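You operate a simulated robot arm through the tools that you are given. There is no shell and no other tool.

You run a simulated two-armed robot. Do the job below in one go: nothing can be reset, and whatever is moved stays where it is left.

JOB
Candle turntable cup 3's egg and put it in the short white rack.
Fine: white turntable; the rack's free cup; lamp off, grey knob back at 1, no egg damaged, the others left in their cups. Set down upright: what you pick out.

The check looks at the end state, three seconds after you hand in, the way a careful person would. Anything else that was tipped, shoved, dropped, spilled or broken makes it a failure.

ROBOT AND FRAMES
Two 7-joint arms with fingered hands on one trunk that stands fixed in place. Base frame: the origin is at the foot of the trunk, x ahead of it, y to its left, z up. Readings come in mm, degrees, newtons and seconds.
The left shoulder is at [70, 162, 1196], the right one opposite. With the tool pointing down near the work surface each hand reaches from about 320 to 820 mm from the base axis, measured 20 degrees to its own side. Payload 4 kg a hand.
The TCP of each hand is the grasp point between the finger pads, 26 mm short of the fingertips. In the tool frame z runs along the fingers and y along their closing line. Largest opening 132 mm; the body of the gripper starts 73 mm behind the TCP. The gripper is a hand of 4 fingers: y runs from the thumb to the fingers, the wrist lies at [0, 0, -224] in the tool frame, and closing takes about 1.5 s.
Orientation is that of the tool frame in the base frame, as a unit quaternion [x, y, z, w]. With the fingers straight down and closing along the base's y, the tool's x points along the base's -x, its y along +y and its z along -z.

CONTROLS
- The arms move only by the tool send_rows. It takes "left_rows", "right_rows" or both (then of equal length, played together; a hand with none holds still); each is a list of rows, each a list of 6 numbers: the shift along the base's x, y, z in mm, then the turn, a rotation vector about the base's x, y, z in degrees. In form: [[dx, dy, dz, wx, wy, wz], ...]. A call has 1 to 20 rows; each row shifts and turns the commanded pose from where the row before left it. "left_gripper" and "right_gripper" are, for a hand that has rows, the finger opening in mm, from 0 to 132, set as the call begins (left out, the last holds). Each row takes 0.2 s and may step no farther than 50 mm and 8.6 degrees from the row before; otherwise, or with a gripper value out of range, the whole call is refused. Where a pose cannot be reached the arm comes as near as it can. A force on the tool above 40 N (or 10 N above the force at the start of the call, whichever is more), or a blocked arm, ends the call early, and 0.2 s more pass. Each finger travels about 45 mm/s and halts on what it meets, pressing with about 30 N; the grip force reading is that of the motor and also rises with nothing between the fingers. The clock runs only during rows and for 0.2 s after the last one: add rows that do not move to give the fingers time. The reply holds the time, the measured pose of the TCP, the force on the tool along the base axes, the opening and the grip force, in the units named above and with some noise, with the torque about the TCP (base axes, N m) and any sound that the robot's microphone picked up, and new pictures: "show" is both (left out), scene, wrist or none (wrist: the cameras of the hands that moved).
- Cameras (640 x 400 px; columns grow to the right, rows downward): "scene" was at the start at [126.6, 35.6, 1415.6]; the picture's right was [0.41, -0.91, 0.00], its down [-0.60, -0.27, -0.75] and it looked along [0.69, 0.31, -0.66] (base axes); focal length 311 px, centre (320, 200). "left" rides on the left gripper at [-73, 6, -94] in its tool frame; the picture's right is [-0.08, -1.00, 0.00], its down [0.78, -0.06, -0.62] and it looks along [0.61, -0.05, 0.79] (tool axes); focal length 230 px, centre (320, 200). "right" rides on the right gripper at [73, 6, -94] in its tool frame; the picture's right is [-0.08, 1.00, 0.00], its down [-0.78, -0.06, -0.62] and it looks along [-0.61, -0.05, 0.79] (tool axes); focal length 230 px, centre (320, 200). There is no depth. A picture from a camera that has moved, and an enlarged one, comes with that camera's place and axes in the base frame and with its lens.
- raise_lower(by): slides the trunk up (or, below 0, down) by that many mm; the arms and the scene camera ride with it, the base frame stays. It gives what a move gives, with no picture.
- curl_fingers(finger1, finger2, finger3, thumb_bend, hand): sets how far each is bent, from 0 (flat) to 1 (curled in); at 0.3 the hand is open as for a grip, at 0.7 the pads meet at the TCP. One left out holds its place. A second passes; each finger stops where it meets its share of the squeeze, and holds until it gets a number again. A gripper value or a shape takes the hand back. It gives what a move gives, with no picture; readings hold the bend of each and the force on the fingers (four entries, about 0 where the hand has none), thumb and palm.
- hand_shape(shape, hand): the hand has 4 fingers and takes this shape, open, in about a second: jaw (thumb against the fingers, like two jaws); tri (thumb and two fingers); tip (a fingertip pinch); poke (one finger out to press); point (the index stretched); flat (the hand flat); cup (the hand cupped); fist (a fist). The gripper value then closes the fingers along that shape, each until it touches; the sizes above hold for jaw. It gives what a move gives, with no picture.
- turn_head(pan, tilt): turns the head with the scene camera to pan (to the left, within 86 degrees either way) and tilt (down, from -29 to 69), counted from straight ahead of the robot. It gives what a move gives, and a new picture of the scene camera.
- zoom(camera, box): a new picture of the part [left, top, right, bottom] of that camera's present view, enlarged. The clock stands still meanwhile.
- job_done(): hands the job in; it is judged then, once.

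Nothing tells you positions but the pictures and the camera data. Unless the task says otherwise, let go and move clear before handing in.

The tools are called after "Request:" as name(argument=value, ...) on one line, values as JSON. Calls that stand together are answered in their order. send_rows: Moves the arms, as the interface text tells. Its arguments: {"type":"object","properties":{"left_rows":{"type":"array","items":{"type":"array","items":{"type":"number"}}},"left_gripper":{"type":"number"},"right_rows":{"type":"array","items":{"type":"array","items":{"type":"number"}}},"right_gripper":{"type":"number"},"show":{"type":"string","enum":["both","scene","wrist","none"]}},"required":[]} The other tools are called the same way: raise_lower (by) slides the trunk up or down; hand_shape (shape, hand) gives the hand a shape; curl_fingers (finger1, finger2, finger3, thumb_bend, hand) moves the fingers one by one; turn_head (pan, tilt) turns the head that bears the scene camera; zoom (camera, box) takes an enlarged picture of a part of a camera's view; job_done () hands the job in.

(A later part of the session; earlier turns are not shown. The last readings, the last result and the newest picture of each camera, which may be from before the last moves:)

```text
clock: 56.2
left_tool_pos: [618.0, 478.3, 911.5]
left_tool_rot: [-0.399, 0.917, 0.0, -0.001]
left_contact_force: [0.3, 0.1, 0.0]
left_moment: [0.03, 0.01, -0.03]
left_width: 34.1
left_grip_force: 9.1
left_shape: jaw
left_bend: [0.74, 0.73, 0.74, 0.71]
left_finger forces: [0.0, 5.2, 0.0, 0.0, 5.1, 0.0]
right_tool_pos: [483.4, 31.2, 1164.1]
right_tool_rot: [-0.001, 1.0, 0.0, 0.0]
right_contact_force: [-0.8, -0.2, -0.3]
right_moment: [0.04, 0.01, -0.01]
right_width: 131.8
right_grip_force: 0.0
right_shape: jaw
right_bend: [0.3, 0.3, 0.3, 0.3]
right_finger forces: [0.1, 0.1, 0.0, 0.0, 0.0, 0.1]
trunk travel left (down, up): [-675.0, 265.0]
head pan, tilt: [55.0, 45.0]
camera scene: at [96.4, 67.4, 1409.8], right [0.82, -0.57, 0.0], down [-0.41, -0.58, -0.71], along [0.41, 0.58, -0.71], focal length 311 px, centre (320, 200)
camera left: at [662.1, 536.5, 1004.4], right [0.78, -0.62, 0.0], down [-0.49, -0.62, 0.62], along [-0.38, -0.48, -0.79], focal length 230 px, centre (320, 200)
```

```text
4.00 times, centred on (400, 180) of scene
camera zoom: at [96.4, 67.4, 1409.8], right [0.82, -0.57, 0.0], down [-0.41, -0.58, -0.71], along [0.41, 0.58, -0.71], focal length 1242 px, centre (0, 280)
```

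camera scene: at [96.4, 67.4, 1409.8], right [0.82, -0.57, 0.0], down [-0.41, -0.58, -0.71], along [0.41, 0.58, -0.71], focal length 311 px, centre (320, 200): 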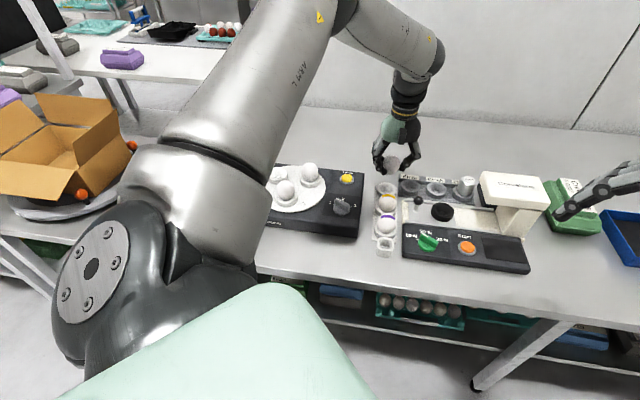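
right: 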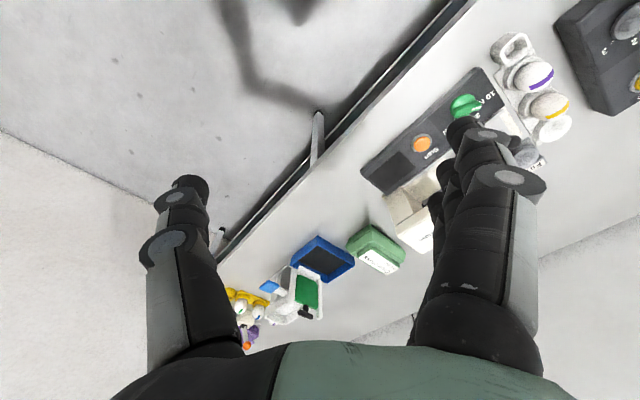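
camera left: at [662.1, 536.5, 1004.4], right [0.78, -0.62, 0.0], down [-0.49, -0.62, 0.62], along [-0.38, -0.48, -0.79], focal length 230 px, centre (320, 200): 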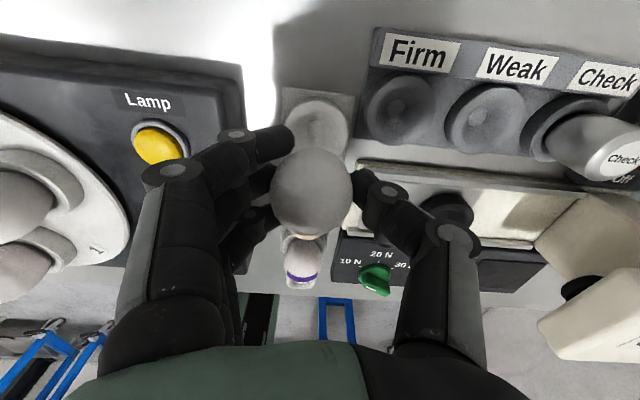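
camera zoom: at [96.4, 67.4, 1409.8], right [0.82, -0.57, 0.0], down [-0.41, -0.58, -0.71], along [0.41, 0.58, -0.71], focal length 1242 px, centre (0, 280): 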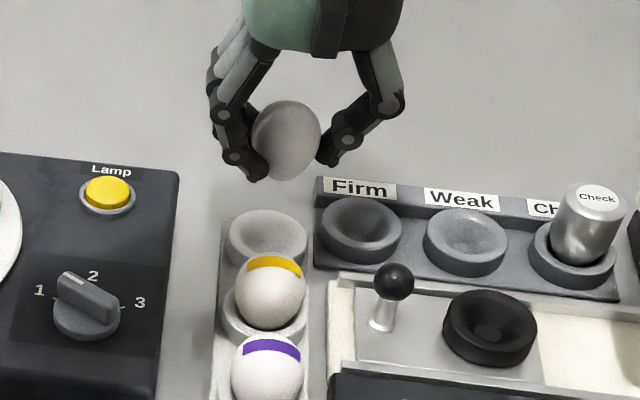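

The alignment is within a few mm. I'll apply a small correction of about (+3, 0) and descend to just above the cup.

Request:
send_rows(left_rows=[[1.6, 0.3, -6, 0, 0, 0], [1.6, 0.2, -10, 0, 0, 0], [0, 0, -12, 0, 0, 0], [0, 0, -8, 0, 0, 0], [0, 0, -4, 0, 0, 0], [0, 0, 0, 0, 0, 0]])

Request:
zoom(camera="left", box=[160, 80, 480, 280])

Request:
zoom(camera="scene", box=[350, 130, 450, 230])

```text
clock: 57.6
left_tool_pos: [622.0, 480.7, 871.5]
left_tool_rot: [-0.399, 0.917, 0.0, 0.0]
left_contact_force: [0.3, 0.1, -0.3]
left_moment: [0.0, -0.01, -0.03]
left_width: 33.8
left_grip_force: 9.1
left_shape: jaw
left_bend: [0.74, 0.73, 0.74, 0.71]
left_finger forces: [0.0, 5.1, 0.0, 0.1, 4.9, 0.1]
right_tool_pos: [483.2, 29.4, 1163.8]
right_tool_rot: [0.0, 1.0, -0.001, 0.0]
right_contact_force: [-0.5, 0.1, -0.7]
right_moment: [0.01, 0.01, 0.02]
right_width: 131.8
right_grip_force: 0.1
right_shape: jaw
right_bend: [0.3, 0.3, 0.3, 0.3]
right_finger forces: [0.0, 0.1, 0.0, 0.1, 0.1, 0.1]
trunk travel left (down, up): [-675.0, 265.0]
head pan, tilt: [55.0, 45.0]
camera scene: at [96.5, 67.5, 1409.8], right [0.82, -0.57, 0.0], down [-0.41, -0.58, -0.71], along [0.41, 0.58, -0.71], focal length 311 px, centre (320, 200)
camera left: at [665.0, 537.3, 964.6], right [0.78, -0.62, 0.0], down [-0.49, -0.62, 0.62], along [-0.38, -0.48, -0.79], focal length 230 px, centre (320, 200)
```

scene: 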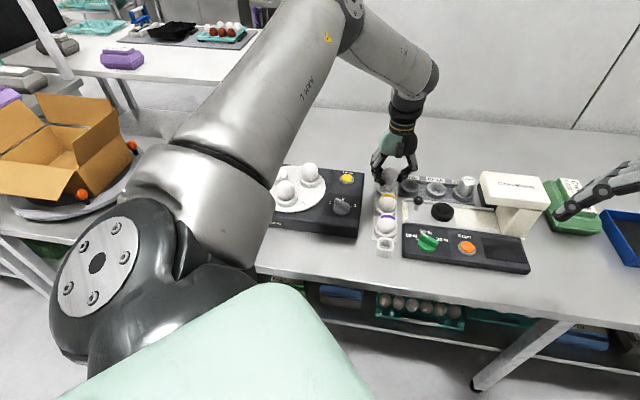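
left: 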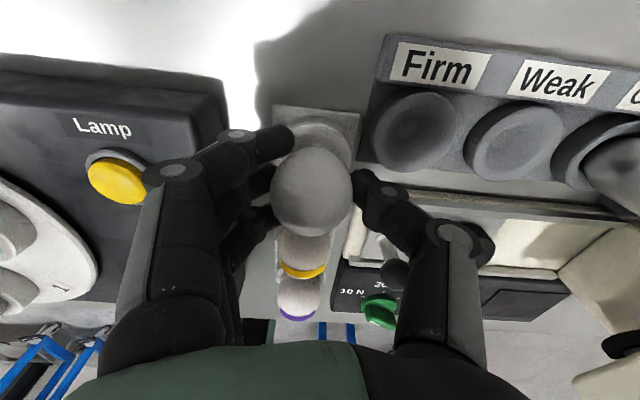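

```text
2.00 times, centred on (320, 180) of left
camera zoom: at [665.0, 537.3, 964.6], right [0.78, -0.62, 0.0], down [-0.49, -0.62, 0.62], along [-0.38, -0.48, -0.79], focal length 460 px, centre (320, 240)
```

zoom: 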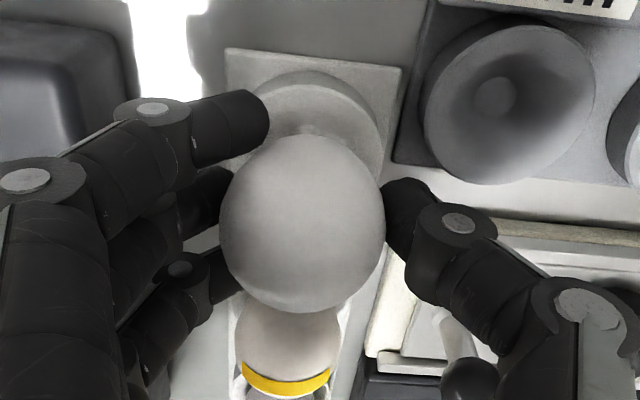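

```text
4.00 times, centred on (400, 180) of scene
camera zoom: at [96.5, 67.5, 1409.8], right [0.82, -0.57, 0.0], down [-0.41, -0.58, -0.71], along [0.41, 0.58, -0.71], focal length 1242 px, centre (0, 280)
```

zoom: 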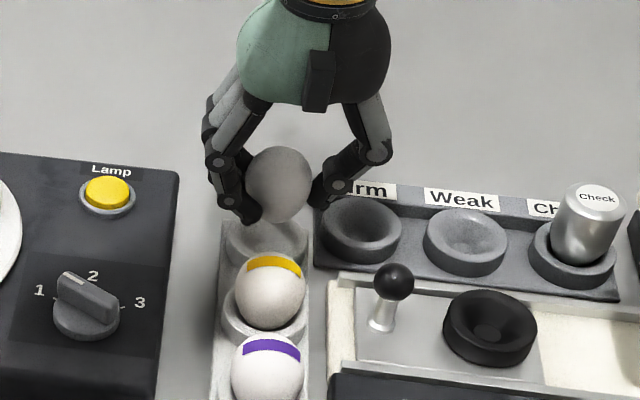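

The egg is centred over the cup to within a mm or two. I'll lower slowly toward the expected seating height (TCP ≈ 849) and watch the vertical force.

Request:
send_rows(left_rows=[[0, 0, -4, 0, 0, 0], [0, 0, -4, 0, 0, 0], [0, 0, -4, 0, 0, 0], [0, 0, -3, 0, 0, 0], [0, 0, -2, 0, 0, 0], [0, 0, 0, 0, 0, 0]])

Request:
zoom(camera="scene", box=[350, 130, 450, 230])

Request:
zoom(camera="left", box=[160, 80, 480, 280])

```text
clock: 59.0
left_tool_pos: [621.2, 479.3, 853.6]
left_tool_rot: [-0.398, 0.917, 0.001, 0.0]
left_contact_force: [-0.4, 0.5, -0.4]
left_moment: [0.04, -0.02, -0.01]
left_width: 34.2
left_grip_force: 9.4
left_shape: jaw
left_bend: [0.74, 0.73, 0.74, 0.71]
left_finger forces: [0.0, 5.1, 0.0, 0.0, 5.0, 0.0]
right_tool_pos: [483.7, 29.7, 1163.8]
right_tool_rot: [0.0, 1.0, 0.0, 0.0]
right_contact_force: [0.6, -0.3, 0.5]
right_moment: [-0.02, 0.03, -0.03]
right_width: 131.5
right_grip_force: 0.0
right_shape: jaw
right_bend: [0.3, 0.3, 0.3, 0.3]
right_finger forces: [0.0, 0.1, 0.0, 0.0, 0.0, 0.0]
trunk travel left (down, up): [-675.0, 265.0]
head pan, tilt: [55.0, 45.0]
camera scene: at [96.6, 67.5, 1409.8], right [0.82, -0.57, 0.0], down [-0.41, -0.58, -0.71], along [0.41, 0.58, -0.71], focal length 311 px, centre (320, 200)
camera left: at [665.4, 536.8, 947.5], right [0.78, -0.62, 0.0], down [-0.49, -0.62, 0.62], along [-0.38, -0.48, -0.79], focal length 230 px, centre (320, 200)
```

scene: 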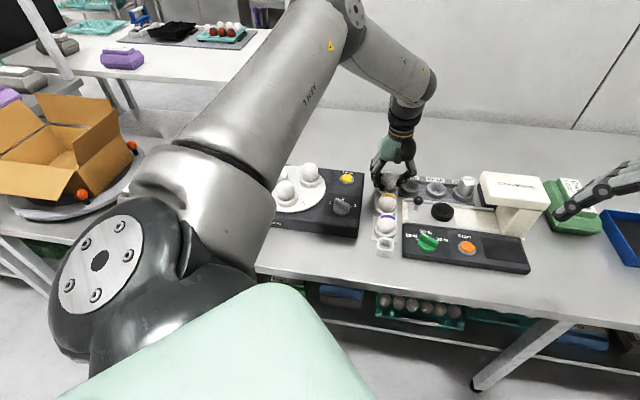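
left: 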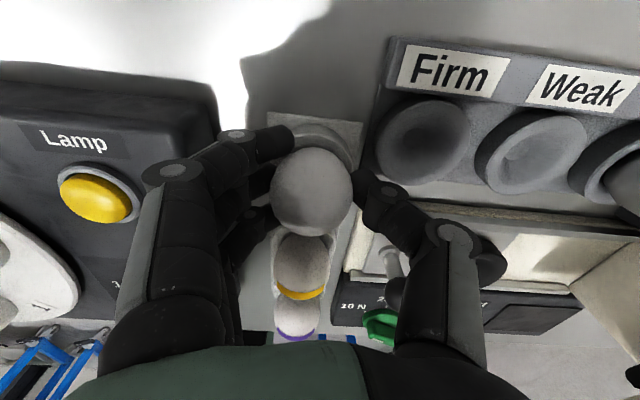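

```text
4.00 times, centred on (400, 180) of scene
camera zoom: at [96.6, 67.5, 1409.8], right [0.82, -0.57, 0.0], down [-0.41, -0.58, -0.71], along [0.41, 0.58, -0.71], focal length 1242 px, centre (0, 280)
```

zoom: 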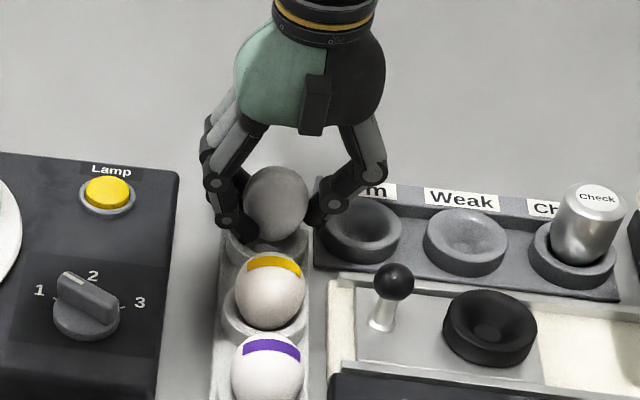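

```text
2.00 times, centred on (320, 180) of left
camera zoom: at [665.4, 536.8, 947.5], right [0.78, -0.62, 0.0], down [-0.49, -0.62, 0.62], along [-0.38, -0.48, -0.79], focal length 460 px, centre (320, 240)
```

zoom: 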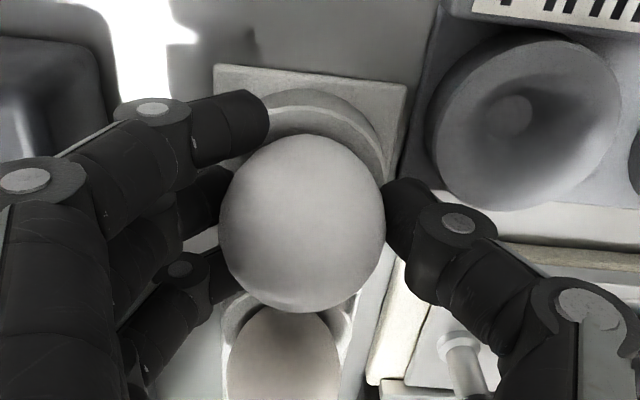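

It isn't touching yet. I'll go on in 1 mm steps.

Request:
send_rows(left_rows=[[0, 0, -1, 0, 0, 0], [0, 0, -1, 0, 0, 0], [0, 0, -1, 0, 0, 0], [0, 0, 0, 0, 0, 0]], show="none")

Request:
send_rows(left_rows=[[0, 0, -1, 0, 0, 0], [0, 0, -1, 0, 0, 0], [0, 0, 0, 0, 0, 0]], show="none")

```text
clock: 60.0
left_tool_pos: [620.8, 480.6, 852.1]
left_tool_rot: [-0.399, 0.917, -0.001, -0.001]
left_contact_force: [-0.4, 0.2, 0.5]
left_moment: [-0.03, 0.03, 0.01]
left_width: 34.1
left_grip_force: 9.5
left_shape: jaw
left_bend: [0.74, 0.73, 0.74, 0.71]
left_finger forces: [0.1, 5.0, 0.0, 0.1, 5.1, 0.0]
right_tool_pos: [483.4, 29.6, 1164.2]
right_tool_rot: [0.0, 1.0, 0.0, 0.0]
right_contact_force: [-0.5, -0.4, -1.0]
right_moment: [0.03, 0.02, 0.04]
right_width: 131.5
right_grip_force: 0.0
right_shape: jaw
right_bend: [0.3, 0.3, 0.3, 0.3]
right_finger forces: [0.0, 0.1, 0.0, 0.0, 0.1, 0.1]
trunk travel left (down, up): [-675.0, 265.0]
head pan, tilt: [55.0, 45.0]
```

```text
clock: 60.8
left_tool_pos: [620.7, 477.8, 850.2]
left_tool_rot: [-0.398, 0.917, 0.0, 0.0]
left_contact_force: [-1.0, -1.5, 2.3]
left_moment: [-0.04, 0.05, -0.01]
left_width: 34.5
left_grip_force: 9.0
left_shape: jaw
left_bend: [0.74, 0.73, 0.74, 0.71]
left_finger forces: [0.1, 4.9, 0.1, 0.1, 5.5, 0.1]
right_tool_pos: [482.2, 28.5, 1163.7]
right_tool_rot: [0.0, 1.0, 0.0, 0.001]
right_contact_force: [0.2, 0.4, 0.5]
right_moment: [0.05, 0.02, -0.01]
right_width: 131.7
right_grip_force: 0.0
right_shape: jaw
right_bend: [0.3, 0.3, 0.3, 0.3]
right_finger forces: [0.1, 0.0, 0.1, 0.0, 0.0, 0.0]
trunk travel left (down, up): [-675.0, 265.0]
head pan, tilt: [55.0, 45.0]
```

The first seating contact is at TCP ≈ 850 (2.3 N up), with a slight sideways push toward −x/−y. I'll yield about 1 mm that way and settle another 1 mm.

Request:
send_rows(left_rows=[[-0.6, -0.8, 0, 0, 0, 0], [0, 0, -1, 0, 0, 0], [0, 0, 0, 0, 0, 0]])

Request:
zoom(camera="scene", box=[350, 130, 450, 230])

Request:
zoom(camera="left", box=[160, 80, 480, 280])

```text
clock: 61.6
left_tool_pos: [620.3, 478.1, 848.8]
left_tool_rot: [-0.398, 0.917, 0.0, -0.001]
left_contact_force: [-1.7, -1.7, 3.3]
left_moment: [-0.04, 0.06, 0.0]
left_width: 34.3
left_grip_force: 9.3
left_shape: jaw
left_bend: [0.74, 0.73, 0.74, 0.71]
left_finger forces: [0.0, 4.7, 0.2, 0.0, 5.4, 0.0]
right_tool_pos: [482.0, 28.4, 1164.9]
right_tool_rot: [0.0, 1.0, 0.001, 0.0]
right_contact_force: [0.0, 0.3, 0.2]
right_moment: [0.01, 0.01, -0.01]
right_width: 132.0
right_grip_force: 0.1
right_shape: jaw
right_bend: [0.3, 0.3, 0.3, 0.3]
right_finger forces: [0.0, 0.0, 0.0, 0.0, 0.0, 0.0]
trunk travel left (down, up): [-675.0, 265.0]
head pan, tilt: [55.0, 45.0]
camera scene: at [95.8, 66.8, 1409.9], right [0.82, -0.57, 0.0], down [-0.41, -0.58, -0.71], along [0.41, 0.58, -0.71], focal length 311 px, centre (320, 200)
camera left: at [664.2, 535.6, 942.4], right [0.78, -0.62, 0.0], down [-0.49, -0.62, 0.62], along [-0.38, -0.48, -0.79], focal length 230 px, centre (320, 200)
```

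scene: 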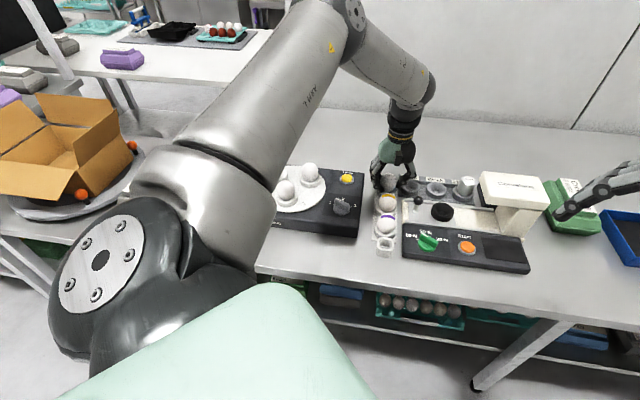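
left: 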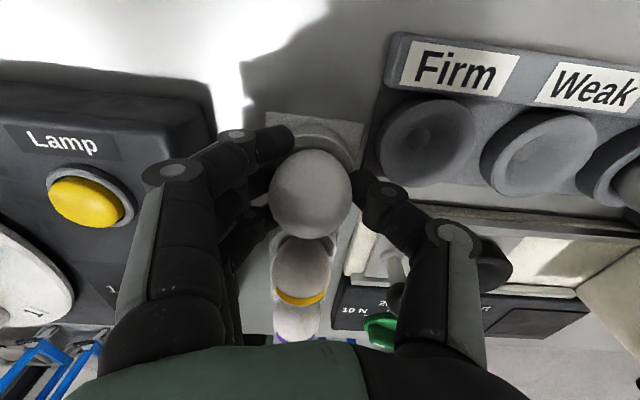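

```text
4.00 times, centred on (400, 180) of scene
camera zoom: at [95.8, 66.8, 1409.9], right [0.82, -0.57, 0.0], down [-0.41, -0.58, -0.71], along [0.41, 0.58, -0.71], focal length 1242 px, centre (0, 280)
```

zoom: 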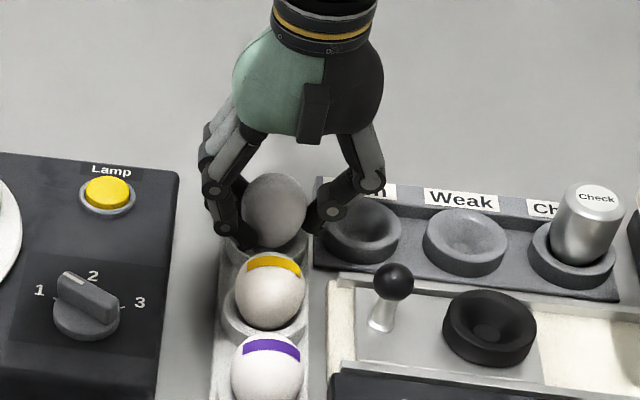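

```text
2.00 times, centred on (320, 180) of left
camera zoom: at [664.2, 535.6, 942.4], right [0.78, -0.62, 0.0], down [-0.49, -0.62, 0.62], along [-0.38, -0.48, -0.79], focal length 460 px, centre (320, 240)
```

zoom: 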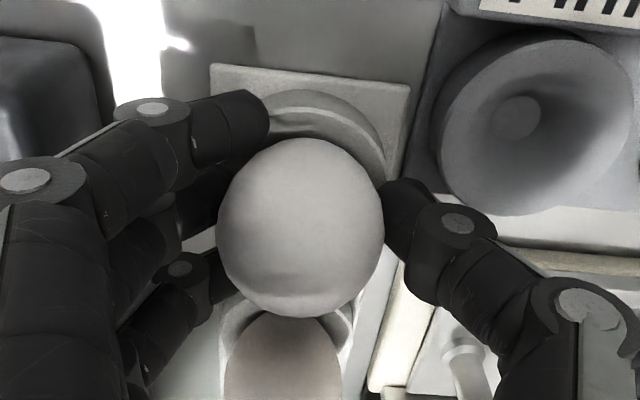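

It's very close to seated. The remaining push is about 1.7 N toward −x and −y, so I'll yield another millimetre that way before releasing.

Request:
send_rows(left_rows=[[-0.9, -0.9, 0, 0, 0, 0], [0, 0, -0.7, 0, 0, 0], [0, 0, 0, 0, 0, 0]], show="none")

```text
clock: 62.4
left_tool_pos: [618.9, 478.0, 847.3]
left_tool_rot: [-0.399, 0.917, 0.0, 0.001]
left_contact_force: [-1.9, -0.1, 2.6]
left_moment: [0.04, 0.07, 0.01]
left_width: 34.3
left_grip_force: 8.8
left_shape: jaw
left_bend: [0.74, 0.73, 0.74, 0.71]
left_finger forces: [0.0, 6.5, 0.3, 0.0, 4.9, 0.0]
right_tool_pos: [482.9, 30.8, 1163.5]
right_tool_rot: [0.0, 1.0, 0.0, 0.001]
right_contact_force: [-0.2, -0.5, 0.7]
right_moment: [-0.04, 0.03, -0.01]
right_width: 131.9
right_grip_force: 0.1
right_shape: jaw
right_bend: [0.3, 0.3, 0.3, 0.3]
right_finger forces: [0.0, 0.1, 0.0, 0.1, 0.0, 0.1]
trunk travel left (down, up): [-675.0, 265.0]
head pan, tilt: [55.0, 45.0]
```

The forces are small and the egg is supported by the cup. I'll open a little first and see that it stays put.

Request:
send_rows(left_rows=[[0, 0, 0, 0, 0, 0], [0, 0, 0, 0, 0, 0]], left_gripper=38, show="none")

Request:
send_rows(left_rows=[[0, 0, 0, 0, 0, 0], [0, 0, 0, 0, 0, 0]], left_gripper=42)

Request:
zoom(camera="left", box=[160, 80, 480, 280])

Request:
zoom(camera="scene", box=[350, 130, 450, 230])

```text
clock: 63.0
left_tool_pos: [619.7, 477.9, 847.4]
left_tool_rot: [-0.398, 0.917, 0.0, 0.0]
left_contact_force: [-1.3, 0.7, 2.2]
left_moment: [0.06, 0.09, 0.01]
left_width: 38.2
left_grip_force: 0.2
left_shape: jaw
left_bend: [0.74, 0.73, 0.74, 0.7]
left_finger forces: [0.1, 2.9, 0.0, 0.0, 0.0, 0.0]
right_tool_pos: [483.0, 29.0, 1163.6]
right_tool_rot: [0.0, 1.0, 0.0, 0.0]
right_contact_force: [-0.8, 0.5, 0.6]
right_moment: [-0.02, 0.04, 0.0]
right_width: 131.8
right_grip_force: 0.0
right_shape: jaw
right_bend: [0.3, 0.3, 0.3, 0.3]
right_finger forces: [0.1, 0.0, 0.0, 0.1, 0.0, 0.0]
trunk travel left (down, up): [-675.0, 265.0]
head pan, tilt: [55.0, 45.0]
```

```text
clock: 63.6
left_tool_pos: [620.4, 477.3, 847.3]
left_tool_rot: [-0.399, 0.917, 0.0, 0.0]
left_contact_force: [-0.8, 0.4, 1.2]
left_moment: [0.07, 0.04, 0.04]
left_width: 41.5
left_grip_force: 0.1
left_shape: jaw
left_bend: [0.74, 0.73, 0.74, 0.7]
left_finger forces: [0.2, 2.0, 0.2, 0.0, 0.0, 0.0]
right_tool_pos: [483.5, 29.7, 1162.7]
right_tool_rot: [0.0, 1.0, 0.0, 0.0]
right_contact_force: [0.6, -0.3, -0.7]
right_moment: [-0.03, 0.02, -0.03]
right_width: 131.8
right_grip_force: 0.1
right_shape: jaw
right_bend: [0.3, 0.3, 0.3, 0.3]
right_finger forces: [0.1, 0.1, 0.1, 0.0, 0.0, 0.0]
trunk travel left (down, up): [-675.0, 265.0]
head pan, tilt: [55.0, 45.0]
camera scene: at [96.1, 67.3, 1409.8], right [0.82, -0.57, 0.0], down [-0.41, -0.58, -0.71], along [0.41, 0.58, -0.71], focal length 311 px, centre (320, 200)
camera left: at [663.5, 535.2, 941.2], right [0.78, -0.62, 0.0], down [-0.49, -0.62, 0.62], along [-0.38, -0.48, -0.79], focal length 230 px, centre (320, 200)
```

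scene: 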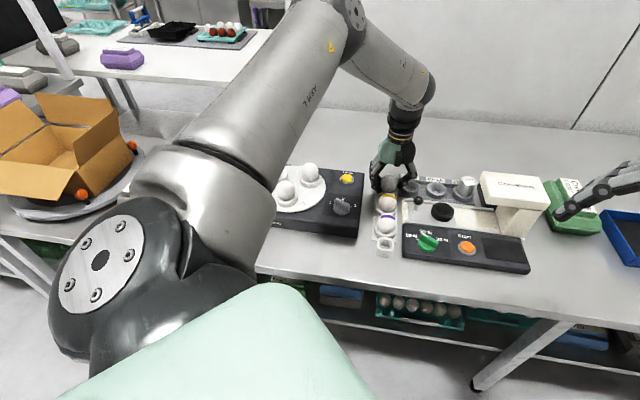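
left: 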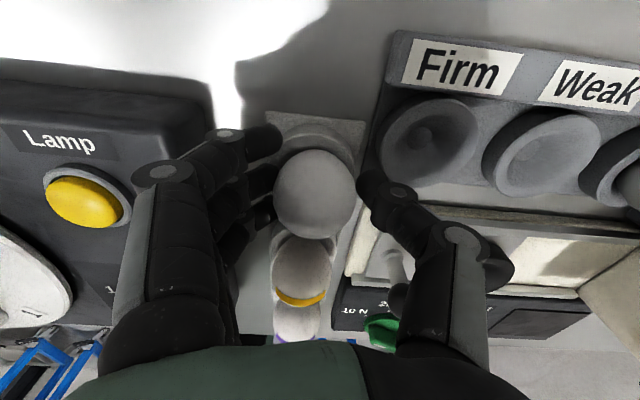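

```text
2.00 times, centred on (320, 180) of left
camera zoom: at [663.5, 535.2, 941.2], right [0.78, -0.62, 0.0], down [-0.49, -0.62, 0.62], along [-0.38, -0.48, -0.79], focal length 460 px, centre (320, 240)
```

zoom: 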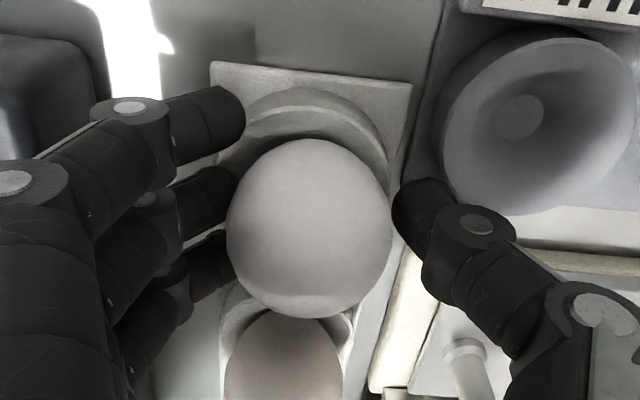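

```text
4.00 times, centred on (400, 180) of scene
camera zoom: at [96.1, 67.3, 1409.8], right [0.82, -0.57, 0.0], down [-0.41, -0.58, -0.71], along [0.41, 0.58, -0.71], focal length 1242 px, centre (0, 280)
```

zoom: 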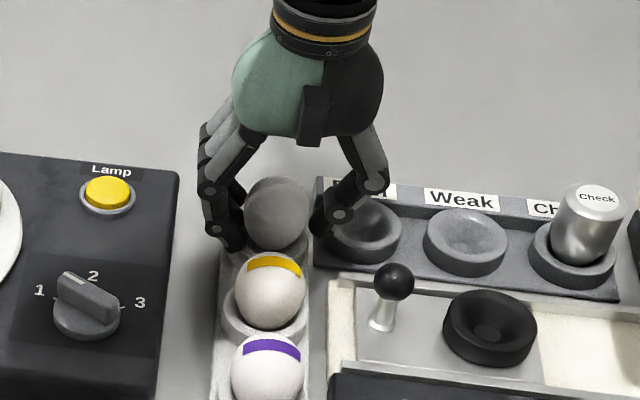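

The thumb is free, and the middle finger still has light contact. I'll open a bit more and check again.

Request:
send_rows(left_rows=[[0, 0, 0, 0, 0, 0], [0, 0, 0, 0, 0, 0]], left_gripper=46, show="none")

Request:
send_rows(left_rows=[[0, 0, 0, 0, 0, 0], [0, 0, 0, 0, 0, 0]], left_gripper=50)

Request:
zoom(camera="left", box=[160, 80, 480, 280])

Request:
zoom(camera="scene", box=[350, 130, 450, 230])

```text
clock: 64.2
left_tool_pos: [619.6, 477.4, 847.3]
left_tool_rot: [-0.399, 0.917, 0.0, 0.0]
left_contact_force: [-0.1, -0.7, 1.1]
left_moment: [0.04, 0.03, 0.02]
left_width: 45.4
left_grip_force: 0.1
left_shape: jaw
left_bend: [0.74, 0.74, 0.74, 0.7]
left_finger forces: [0.3, 1.0, 0.3, 0.1, 0.0, 0.1]
right_tool_pos: [482.7, 29.6, 1164.9]
right_tool_rot: [-0.001, 1.0, 0.0, 0.0]
right_contact_force: [0.3, -0.2, -0.3]
right_moment: [-0.01, -0.02, 0.01]
right_width: 131.8
right_grip_force: 0.1
right_shape: jaw
right_bend: [0.3, 0.3, 0.3, 0.3]
right_finger forces: [0.0, 0.1, 0.0, 0.0, 0.0, 0.0]
trunk travel left (down, up): [-675.0, 265.0]
head pan, tilt: [55.0, 45.0]
```

```text
clock: 64.8
left_tool_pos: [619.1, 477.2, 847.6]
left_tool_rot: [-0.398, 0.917, 0.0, 0.0]
left_contact_force: [-0.2, -0.4, 0.4]
left_moment: [-0.03, 0.02, 0.02]
left_width: 49.4
left_grip_force: 0.0
left_shape: jaw
left_bend: [0.74, 0.73, 0.74, 0.7]
left_finger forces: [0.1, 0.2, 0.8, 0.0, 0.1, 0.0]
right_tool_pos: [483.6, 30.9, 1164.9]
right_tool_rot: [0.0, 1.0, -0.001, 0.0]
right_contact_force: [0.4, -0.5, 0.0]
right_moment: [0.01, -0.02, -0.01]
right_width: 132.1
right_grip_force: 0.0
right_shape: jaw
right_bend: [0.3, 0.3, 0.3, 0.3]
right_finger forces: [0.1, 0.0, 0.0, 0.0, 0.1, 0.0]
trunk travel left (down, up): [-675.0, 265.0]
head pan, tilt: [55.0, 45.0]
camera scene: at [96.4, 67.4, 1409.8], right [0.82, -0.57, 0.0], down [-0.41, -0.58, -0.71], along [0.41, 0.58, -0.71], focal length 311 px, centre (320, 200)
camera left: at [663.7, 535.1, 941.1], right [0.78, -0.62, 0.0], down [-0.49, -0.62, 0.62], along [-0.38, -0.48, -0.79], focal length 230 px, centre (320, 200)
```

scene: 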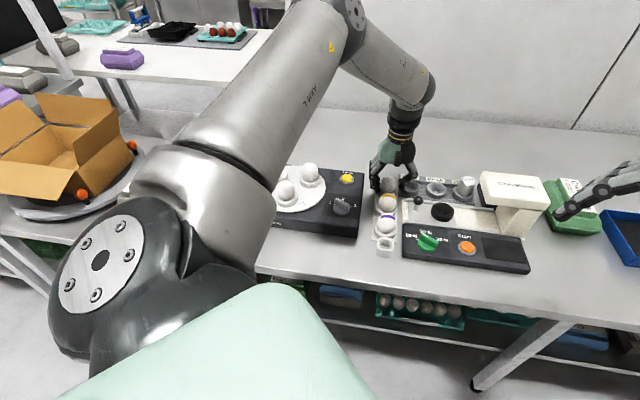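
left: 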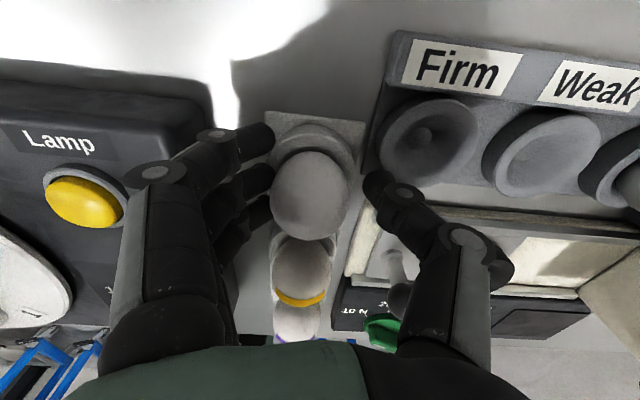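

```text
2.00 times, centred on (320, 180) of left
camera zoom: at [663.7, 535.1, 941.1], right [0.78, -0.62, 0.0], down [-0.49, -0.62, 0.62], along [-0.38, -0.48, -0.79], focal length 460 px, centre (320, 240)
```

zoom: 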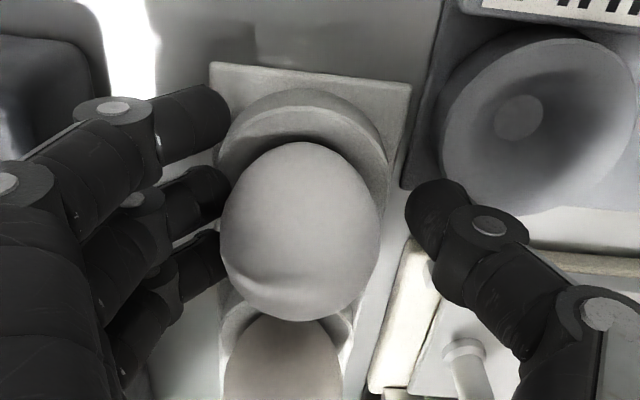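

```text
4.00 times, centred on (400, 180) of scene
camera zoom: at [96.4, 67.4, 1409.8], right [0.82, -0.57, 0.0], down [-0.41, -0.58, -0.71], along [0.41, 0.58, -0.71], focal length 1242 px, centre (0, 280)
```

zoom: 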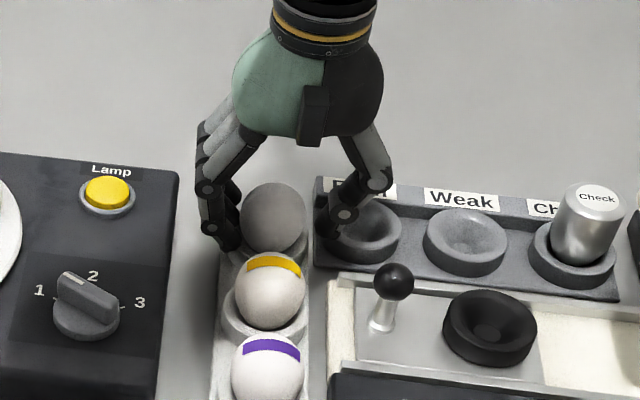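

The egg seems to be leaning slightly against a finger. I'll look closely before opening any further.

Request:
zoom(camera="scene", box=[395, 165, 440, 200])

Request:
zoom(camera="scene", box=[365, 165, 415, 245])

Request:
zoom(camera="left", box=[250, 120, 380, 250])

```text
11.43 times, centred on (418, 182) of scene
camera zoom: at [96.4, 67.4, 1409.8], right [0.82, -0.57, 0.0], down [-0.41, -0.58, -0.71], along [0.41, 0.58, -0.71], focal length 3550 px, centre (-794, 400)
```

zoom: 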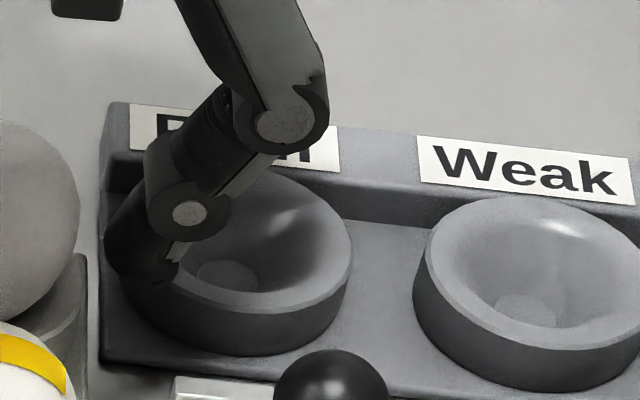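

```text
5.00 times, centred on (390, 205) of scene
camera zoom: at [96.4, 67.4, 1409.8], right [0.82, -0.57, 0.0], down [-0.41, -0.58, -0.71], along [0.41, 0.58, -0.71], focal length 1553 px, centre (-30, 175)
```

zoom: 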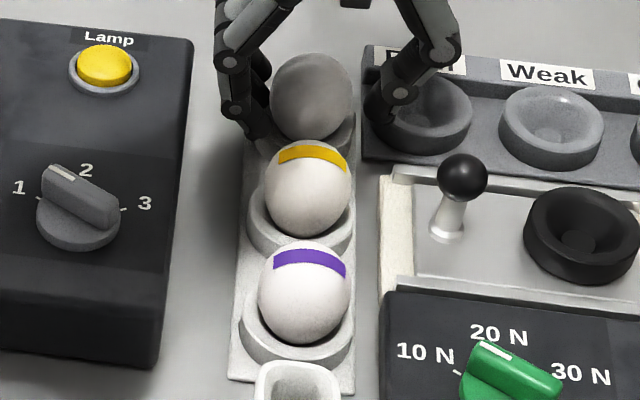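

```text
3.08 times, centred on (315, 185) of left
camera zoom: at [663.7, 535.1, 941.1], right [0.78, -0.62, 0.0], down [-0.49, -0.62, 0.62], along [-0.38, -0.48, -0.79], focal length 708 px, centre (335, 246)
```

zoom: 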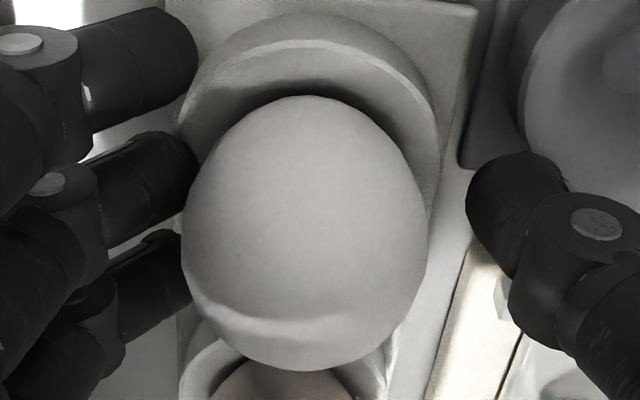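

From the near wrist view the tilt looks small, about 5°, with light contact from one finger. I'll open slightly more and watch whether the egg follows or stays.

Request:
send_rows(left_rows=[[0, 0, 0, 0, 0, 0], [0, 0, 0, 0, 0, 0], [0, 0, 0, 0, 0, 0]], left_gripper=52, show="none")

Request:
zoom(camera="left", box=[250, 120, 380, 250])

Request:
zoom(camera="scene", box=[370, 165, 410, 195])

```text
clock: 65.6
left_tool_pos: [619.0, 477.9, 848.3]
left_tool_rot: [-0.398, 0.917, 0.0, 0.0]
left_contact_force: [0.7, 0.0, 0.5]
left_moment: [-0.02, 0.01, -0.01]
left_width: 51.7
left_grip_force: 0.0
left_shape: jaw
left_bend: [0.73, 0.73, 0.74, 0.7]
left_finger forces: [0.0, 0.0, 0.0, 0.0, 0.0, 0.0]
right_tool_pos: [483.5, 30.5, 1164.6]
right_tool_rot: [0.0, 1.0, 0.0, -0.001]
right_contact_force: [0.1, 0.2, 0.1]
right_moment: [-0.03, 0.01, -0.02]
right_width: 132.0
right_grip_force: 0.0
right_shape: jaw
right_bend: [0.3, 0.3, 0.3, 0.3]
right_finger forces: [0.0, 0.0, 0.0, 0.0, 0.0, 0.0]
trunk travel left (down, up): [-675.0, 265.0]
head pan, tilt: [55.0, 45.0]
```

```text
3.08 times, centred on (315, 185) of left
camera zoom: at [663.7, 535.2, 941.0], right [0.78, -0.62, 0.0], down [-0.49, -0.62, 0.62], along [-0.38, -0.48, -0.79], focal length 708 px, centre (335, 246)
```

zoom: 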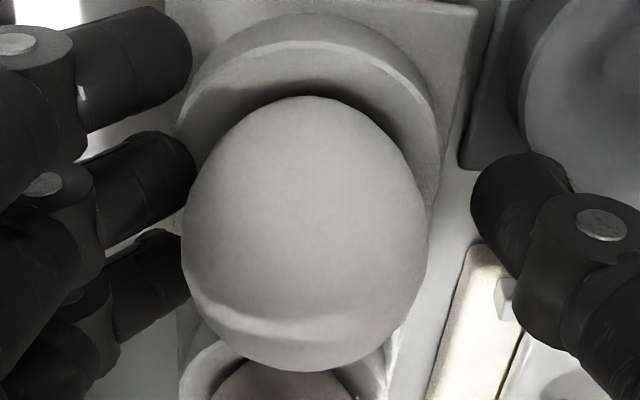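

```text
13.33 times, centred on (390, 180) of scene
camera zoom: at [96.5, 67.5, 1409.8], right [0.82, -0.57, 0.0], down [-0.41, -0.58, -0.71], along [0.41, 0.58, -0.71], focal length 4141 px, centre (-613, 467)
```

zoom: 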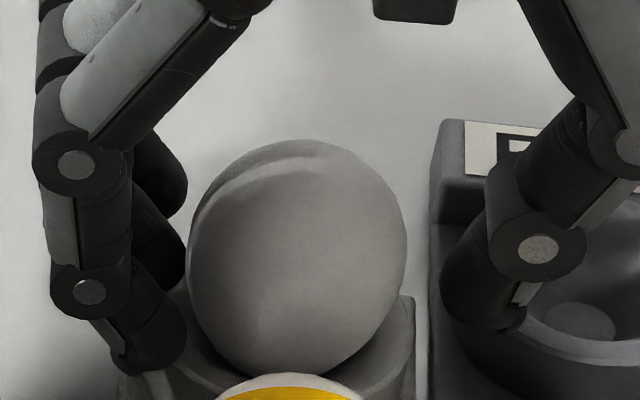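

All finger forces read zero and the egg holds its place in the cup. I'll open wider, centre the gap around the egg, and then lift straight up slowly.

Request:
send_rows(left_rows=[[0, 0, 0, 0, 0, 0], [0, 0, 0, 0, 0, 0], [-1.5, 1.4, 0, 0, 0, 0], [0, 0, 0, 0, 0, 0]], left_gripper=60, show="wrist")

Request:
zoom(camera="left", box=[160, 80, 480, 280])

Request:
zoom(camera="scene", box=[350, 150, 430, 210])

```text
clock: 66.6
left_tool_pos: [618.4, 480.0, 847.2]
left_tool_rot: [-0.399, 0.917, 0.0, 0.0]
left_contact_force: [0.0, 0.3, -0.2]
left_moment: [0.01, 0.01, 0.0]
left_width: 59.3
left_grip_force: 0.0
left_shape: jaw
left_bend: [0.73, 0.73, 0.73, 0.7]
left_finger forces: [0.0, 0.1, 0.0, 0.0, 0.0, 0.0]
right_tool_pos: [483.8, 28.8, 1163.9]
right_tool_rot: [0.0, 1.0, 0.001, -0.001]
right_contact_force: [0.0, 0.3, 1.6]
right_moment: [0.02, -0.02, -0.03]
right_width: 132.0
right_grip_force: 0.1
right_shape: jaw
right_bend: [0.3, 0.3, 0.3, 0.3]
right_finger forces: [0.0, 0.0, 0.1, 0.1, 0.0, 0.0]
trunk travel left (down, up): [-675.0, 265.0]
head pan, tilt: [55.0, 45.0]
camera left: at [662.2, 536.7, 941.0], right [0.78, -0.62, 0.0], down [-0.49, -0.62, 0.62], along [-0.38, -0.48, -0.79], focal length 230 px, centre (320, 200)
```

left: 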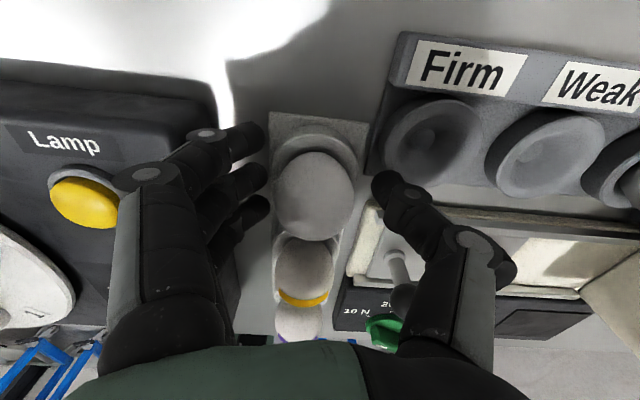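

```text
2.00 times, centred on (320, 180) of left
camera zoom: at [662.2, 536.7, 941.0], right [0.78, -0.62, 0.0], down [-0.49, -0.62, 0.62], along [-0.38, -0.48, -0.79], focal length 460 px, centre (320, 240)
```

zoom: 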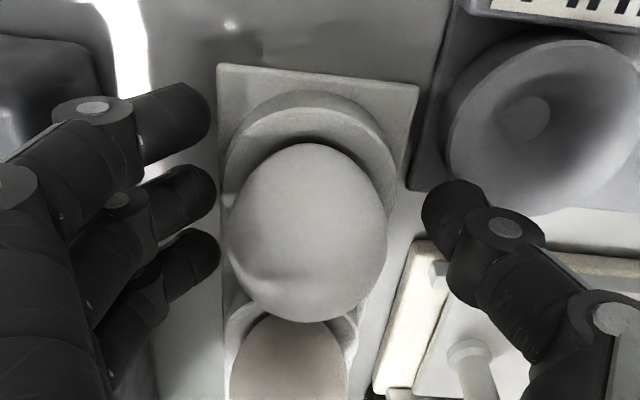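

```text
6.67 times, centred on (390, 180) of scene
camera zoom: at [96.5, 67.4, 1409.8], right [0.82, -0.57, 0.0], down [-0.41, -0.58, -0.71], along [0.41, 0.58, -0.71], focal length 2071 px, centre (-147, 333)
```

zoom: 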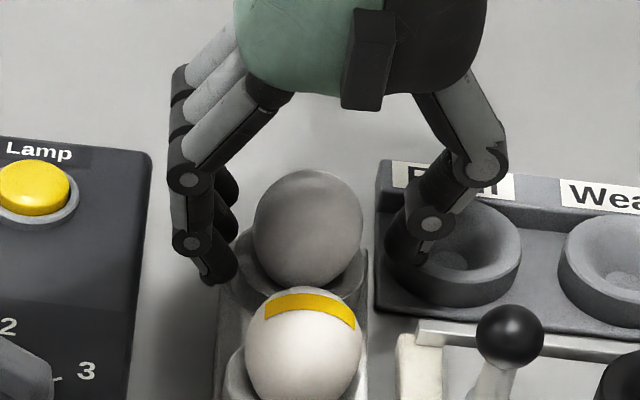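

The fingers are clear all round. The egg sits in the ring much as it did in its original cup, centred and essentially upright. I'll raise the hand straight up.

Request:
send_rows(left_rows=[[0, 0, 4, 0, 0, 0], [0, 0, 6, 0, 0, 0], [0, 0, 10, 0, 0, 0], [0, 0, 15, 0, 0, 0], [0, 0, 25, 0, 0, 0], [0, 0, 40, 0, 0, 0], [0, 0, 40, 0, 0, 0], [0, 0, 0, 0, 0, 0]])

Request:
zoom(camera="left", box=[220, 40, 440, 220])

Request:
zoom(camera="scene", box=[360, 160, 440, 250])

```text
clock: 68.4
left_tool_pos: [617.9, 479.5, 987.9]
left_tool_rot: [-0.399, 0.917, -0.001, -0.001]
left_contact_force: [-0.7, 0.6, 0.2]
left_moment: [-0.04, -0.02, 0.0]
left_width: 59.5
left_grip_force: 0.0
left_shape: jaw
left_bend: [0.73, 0.73, 0.73, 0.7]
left_finger forces: [0.1, 0.0, 0.0, 0.0, 0.1, 0.0]
right_tool_pos: [484.0, 29.7, 1163.9]
right_tool_rot: [0.0, 1.0, 0.0, 0.0]
right_contact_force: [0.1, 0.0, -0.7]
right_moment: [0.03, 0.01, 0.0]
right_width: 131.7
right_grip_force: 0.1
right_shape: jaw
right_bend: [0.3, 0.3, 0.3, 0.3]
right_finger forces: [0.0, 0.0, 0.0, 0.0, 0.0, 0.0]
trunk travel left (down, up): [-675.0, 265.0]
head pan, tilt: [55.0, 45.0]
camera scene: at [97.0, 67.9, 1409.7], right [0.82, -0.57, 0.0], down [-0.41, -0.58, -0.71], along [0.41, 0.58, -0.71], focal length 311 px, centre (320, 200)
camera left: at [662.7, 537.7, 1080.9], right [0.78, -0.62, 0.0], down [-0.49, -0.62, 0.62], along [-0.39, -0.48, -0.79], focal length 230 px, centre (320, 200)
```

scene: 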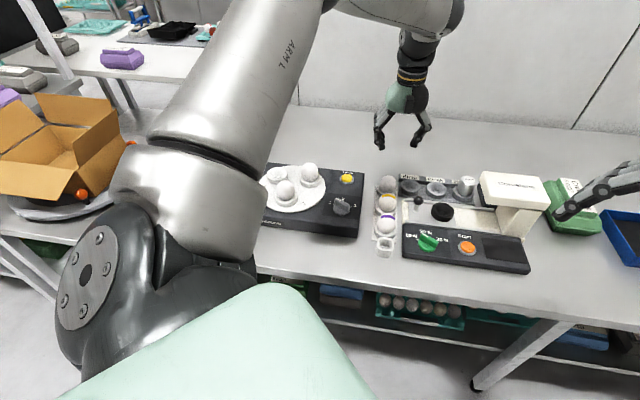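
left: 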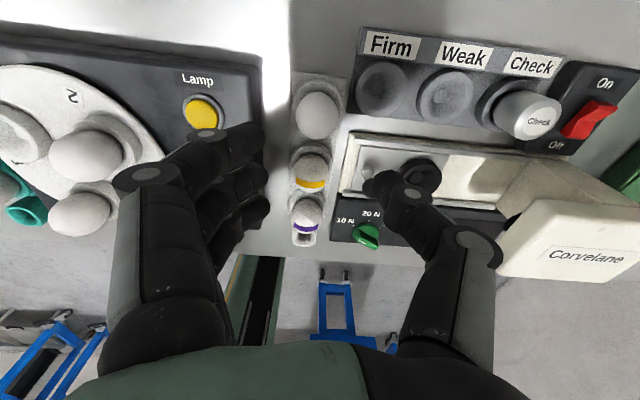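

```text
2.22 times, centred on (330, 130) of left
camera zoom: at [662.7, 537.7, 1080.9], right [0.78, -0.62, 0.0], down [-0.49, -0.62, 0.62], along [-0.39, -0.48, -0.79], focal length 511 px, centre (298, 356)
```

zoom: 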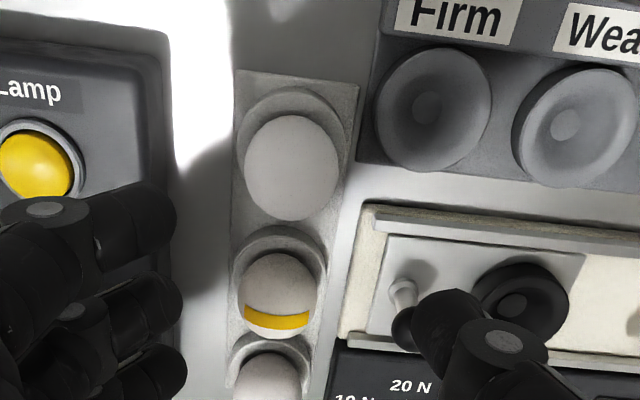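

```text
4.44 times, centred on (400, 205) of scene
camera zoom: at [97.0, 67.9, 1409.7], right [0.82, -0.57, 0.0], down [-0.41, -0.58, -0.71], along [0.41, 0.58, -0.71], focal length 1380 px, centre (-36, 178)
```

zoom: 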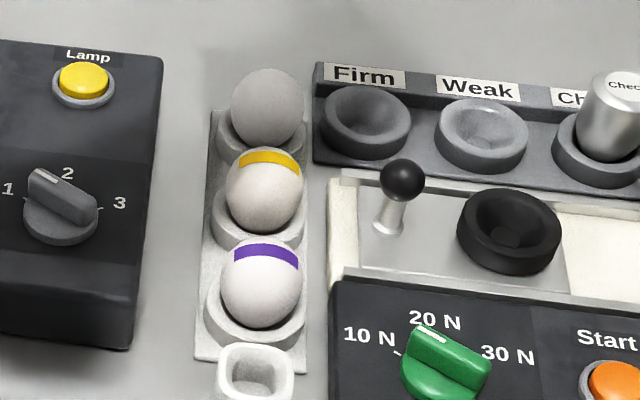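

Egg 3 is standing in the rack's back cup beside the yellow- and purple-banded ones. I'll retreat the hand up and back, then check everything with the head camera.

Request:
send_rows(left_rows=[[0, 0, 40, 0, 0, 0], [0, 0, 40, 0, 0, 0], [0, 0, 40, 0, 0, 0], [-30, 0, 10, 0, 0, -5], [-40, 0, 10, 0, 0, -8], [-40, 0, 10, 0, 0, -8], [-40, 0, 0, 0, 0, -8], [-40, 0, 0, 0, 0, -8], [-40, 0, 0, 0, 0, -8], [-40, 0, 0, 0, 0, 0], [-30, 0, 0, 0, 0, 0], [0, 0, 0, 0, 0, 0]], show="wrist")

Request:
turn_head(pan=45, tilt=45)

Request:
zoom(camera="scene", box=[180, 130, 380, 260])

```text
clock: 71.0
left_tool_pos: [301.1, 477.5, 1126.0]
left_tool_rot: [-0.018, 1.0, 0.0, -0.001]
left_contact_force: [-0.4, -0.5, 0.9]
left_moment: [0.0, 0.0, -0.02]
left_width: 59.3
left_grip_force: 0.1
left_shape: jaw
left_bend: [0.73, 0.73, 0.73, 0.7]
left_finger forces: [0.0, 0.0, 0.0, 0.0, 0.1, 0.1]
left hand out of reach, approached as far as the arm can: row 3
right_tool_pos: [485.3, 29.3, 1163.6]
right_tool_rot: [0.001, 1.0, 0.0, 0.0]
right_contact_force: [-0.4, 0.4, -0.7]
right_moment: [-0.05, 0.03, 0.03]
right_width: 132.0
right_grip_force: 0.1
right_shape: jaw
right_bend: [0.3, 0.3, 0.3, 0.3]
right_finger forces: [0.0, 0.0, 0.0, 0.0, 0.0, 0.0]
trunk travel left (down, up): [-675.0, 265.0]
head pan, tilt: [55.0, 45.0]
camera left: at [373.3, 485.5, 1219.6], right [0.11, -0.99, 0.0], down [-0.78, -0.09, 0.62], along [-0.61, -0.07, -0.79], focal length 230 px, centre (320, 200)
```

left: 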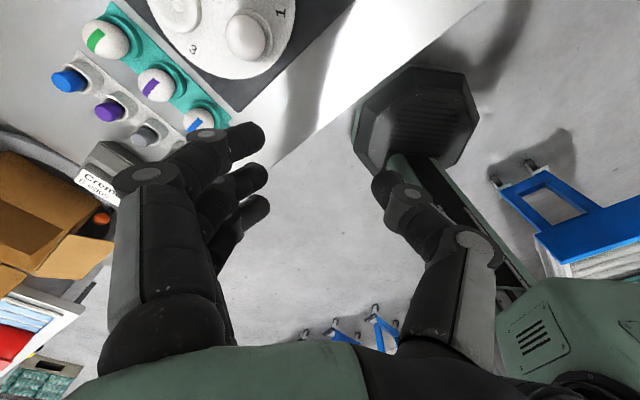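

```text
clock: 71.7
left_tool_pos: [301.9, 477.2, 1126.0]
left_tool_rot: [-0.017, 1.0, 0.0, 0.0]
left_contact_force: [-0.7, -0.1, 0.7]
left_moment: [-0.04, 0.01, -0.02]
left_width: 59.4
left_grip_force: 0.1
left_shape: jaw
left_bend: [0.73, 0.73, 0.73, 0.7]
left_finger forces: [0.0, 0.0, 0.0, 0.0, 0.1, 0.0]
right_tool_pos: [483.0, 29.9, 1162.8]
right_tool_rot: [0.0, 1.0, -0.001, -0.001]
right_contact_force: [0.4, 0.6, -0.8]
right_moment: [0.0, 0.02, -0.03]
right_width: 132.0
right_grip_force: 0.0
right_shape: jaw
right_bend: [0.3, 0.3, 0.3, 0.3]
right_finger forces: [0.1, 0.1, 0.1, 0.0, 0.0, 0.0]
trunk travel left (down, up): [-675.0, 265.0]
head pan, tilt: [45.0, 45.0]
camera scene: at [107.2, 58.4, 1409.8], right [0.71, -0.71, 0.0], down [-0.5, -0.5, -0.71], along [0.5, 0.5, -0.71], focal length 311 px, centre (320, 200)
```

scene: 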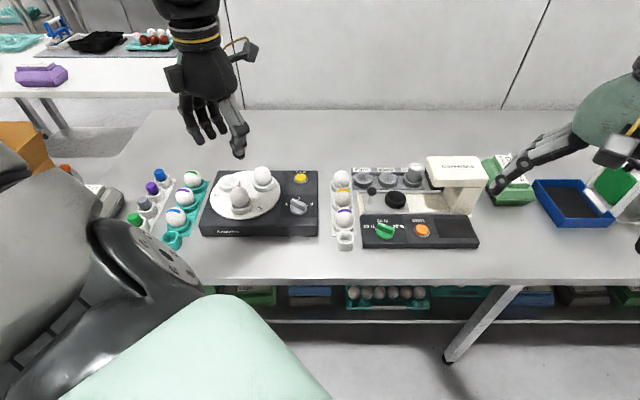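

```text
3.08 times, centred on (280, 195) of scene
camera zoom: at [107.2, 58.4, 1409.8], right [0.71, -0.71, 0.0], down [-0.5, -0.5, -0.71], along [0.5, 0.5, -0.71], focal length 956 px, centre (443, 215)
```

zoom: 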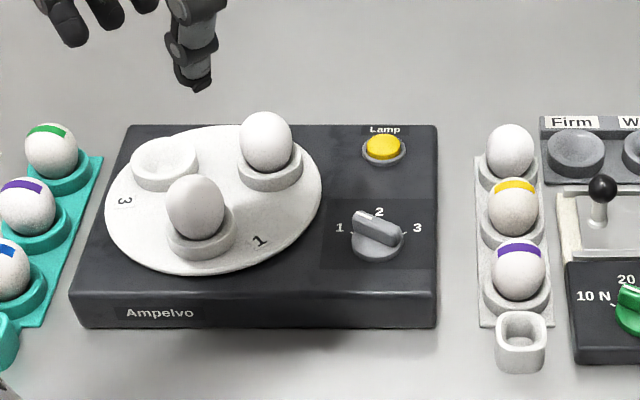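

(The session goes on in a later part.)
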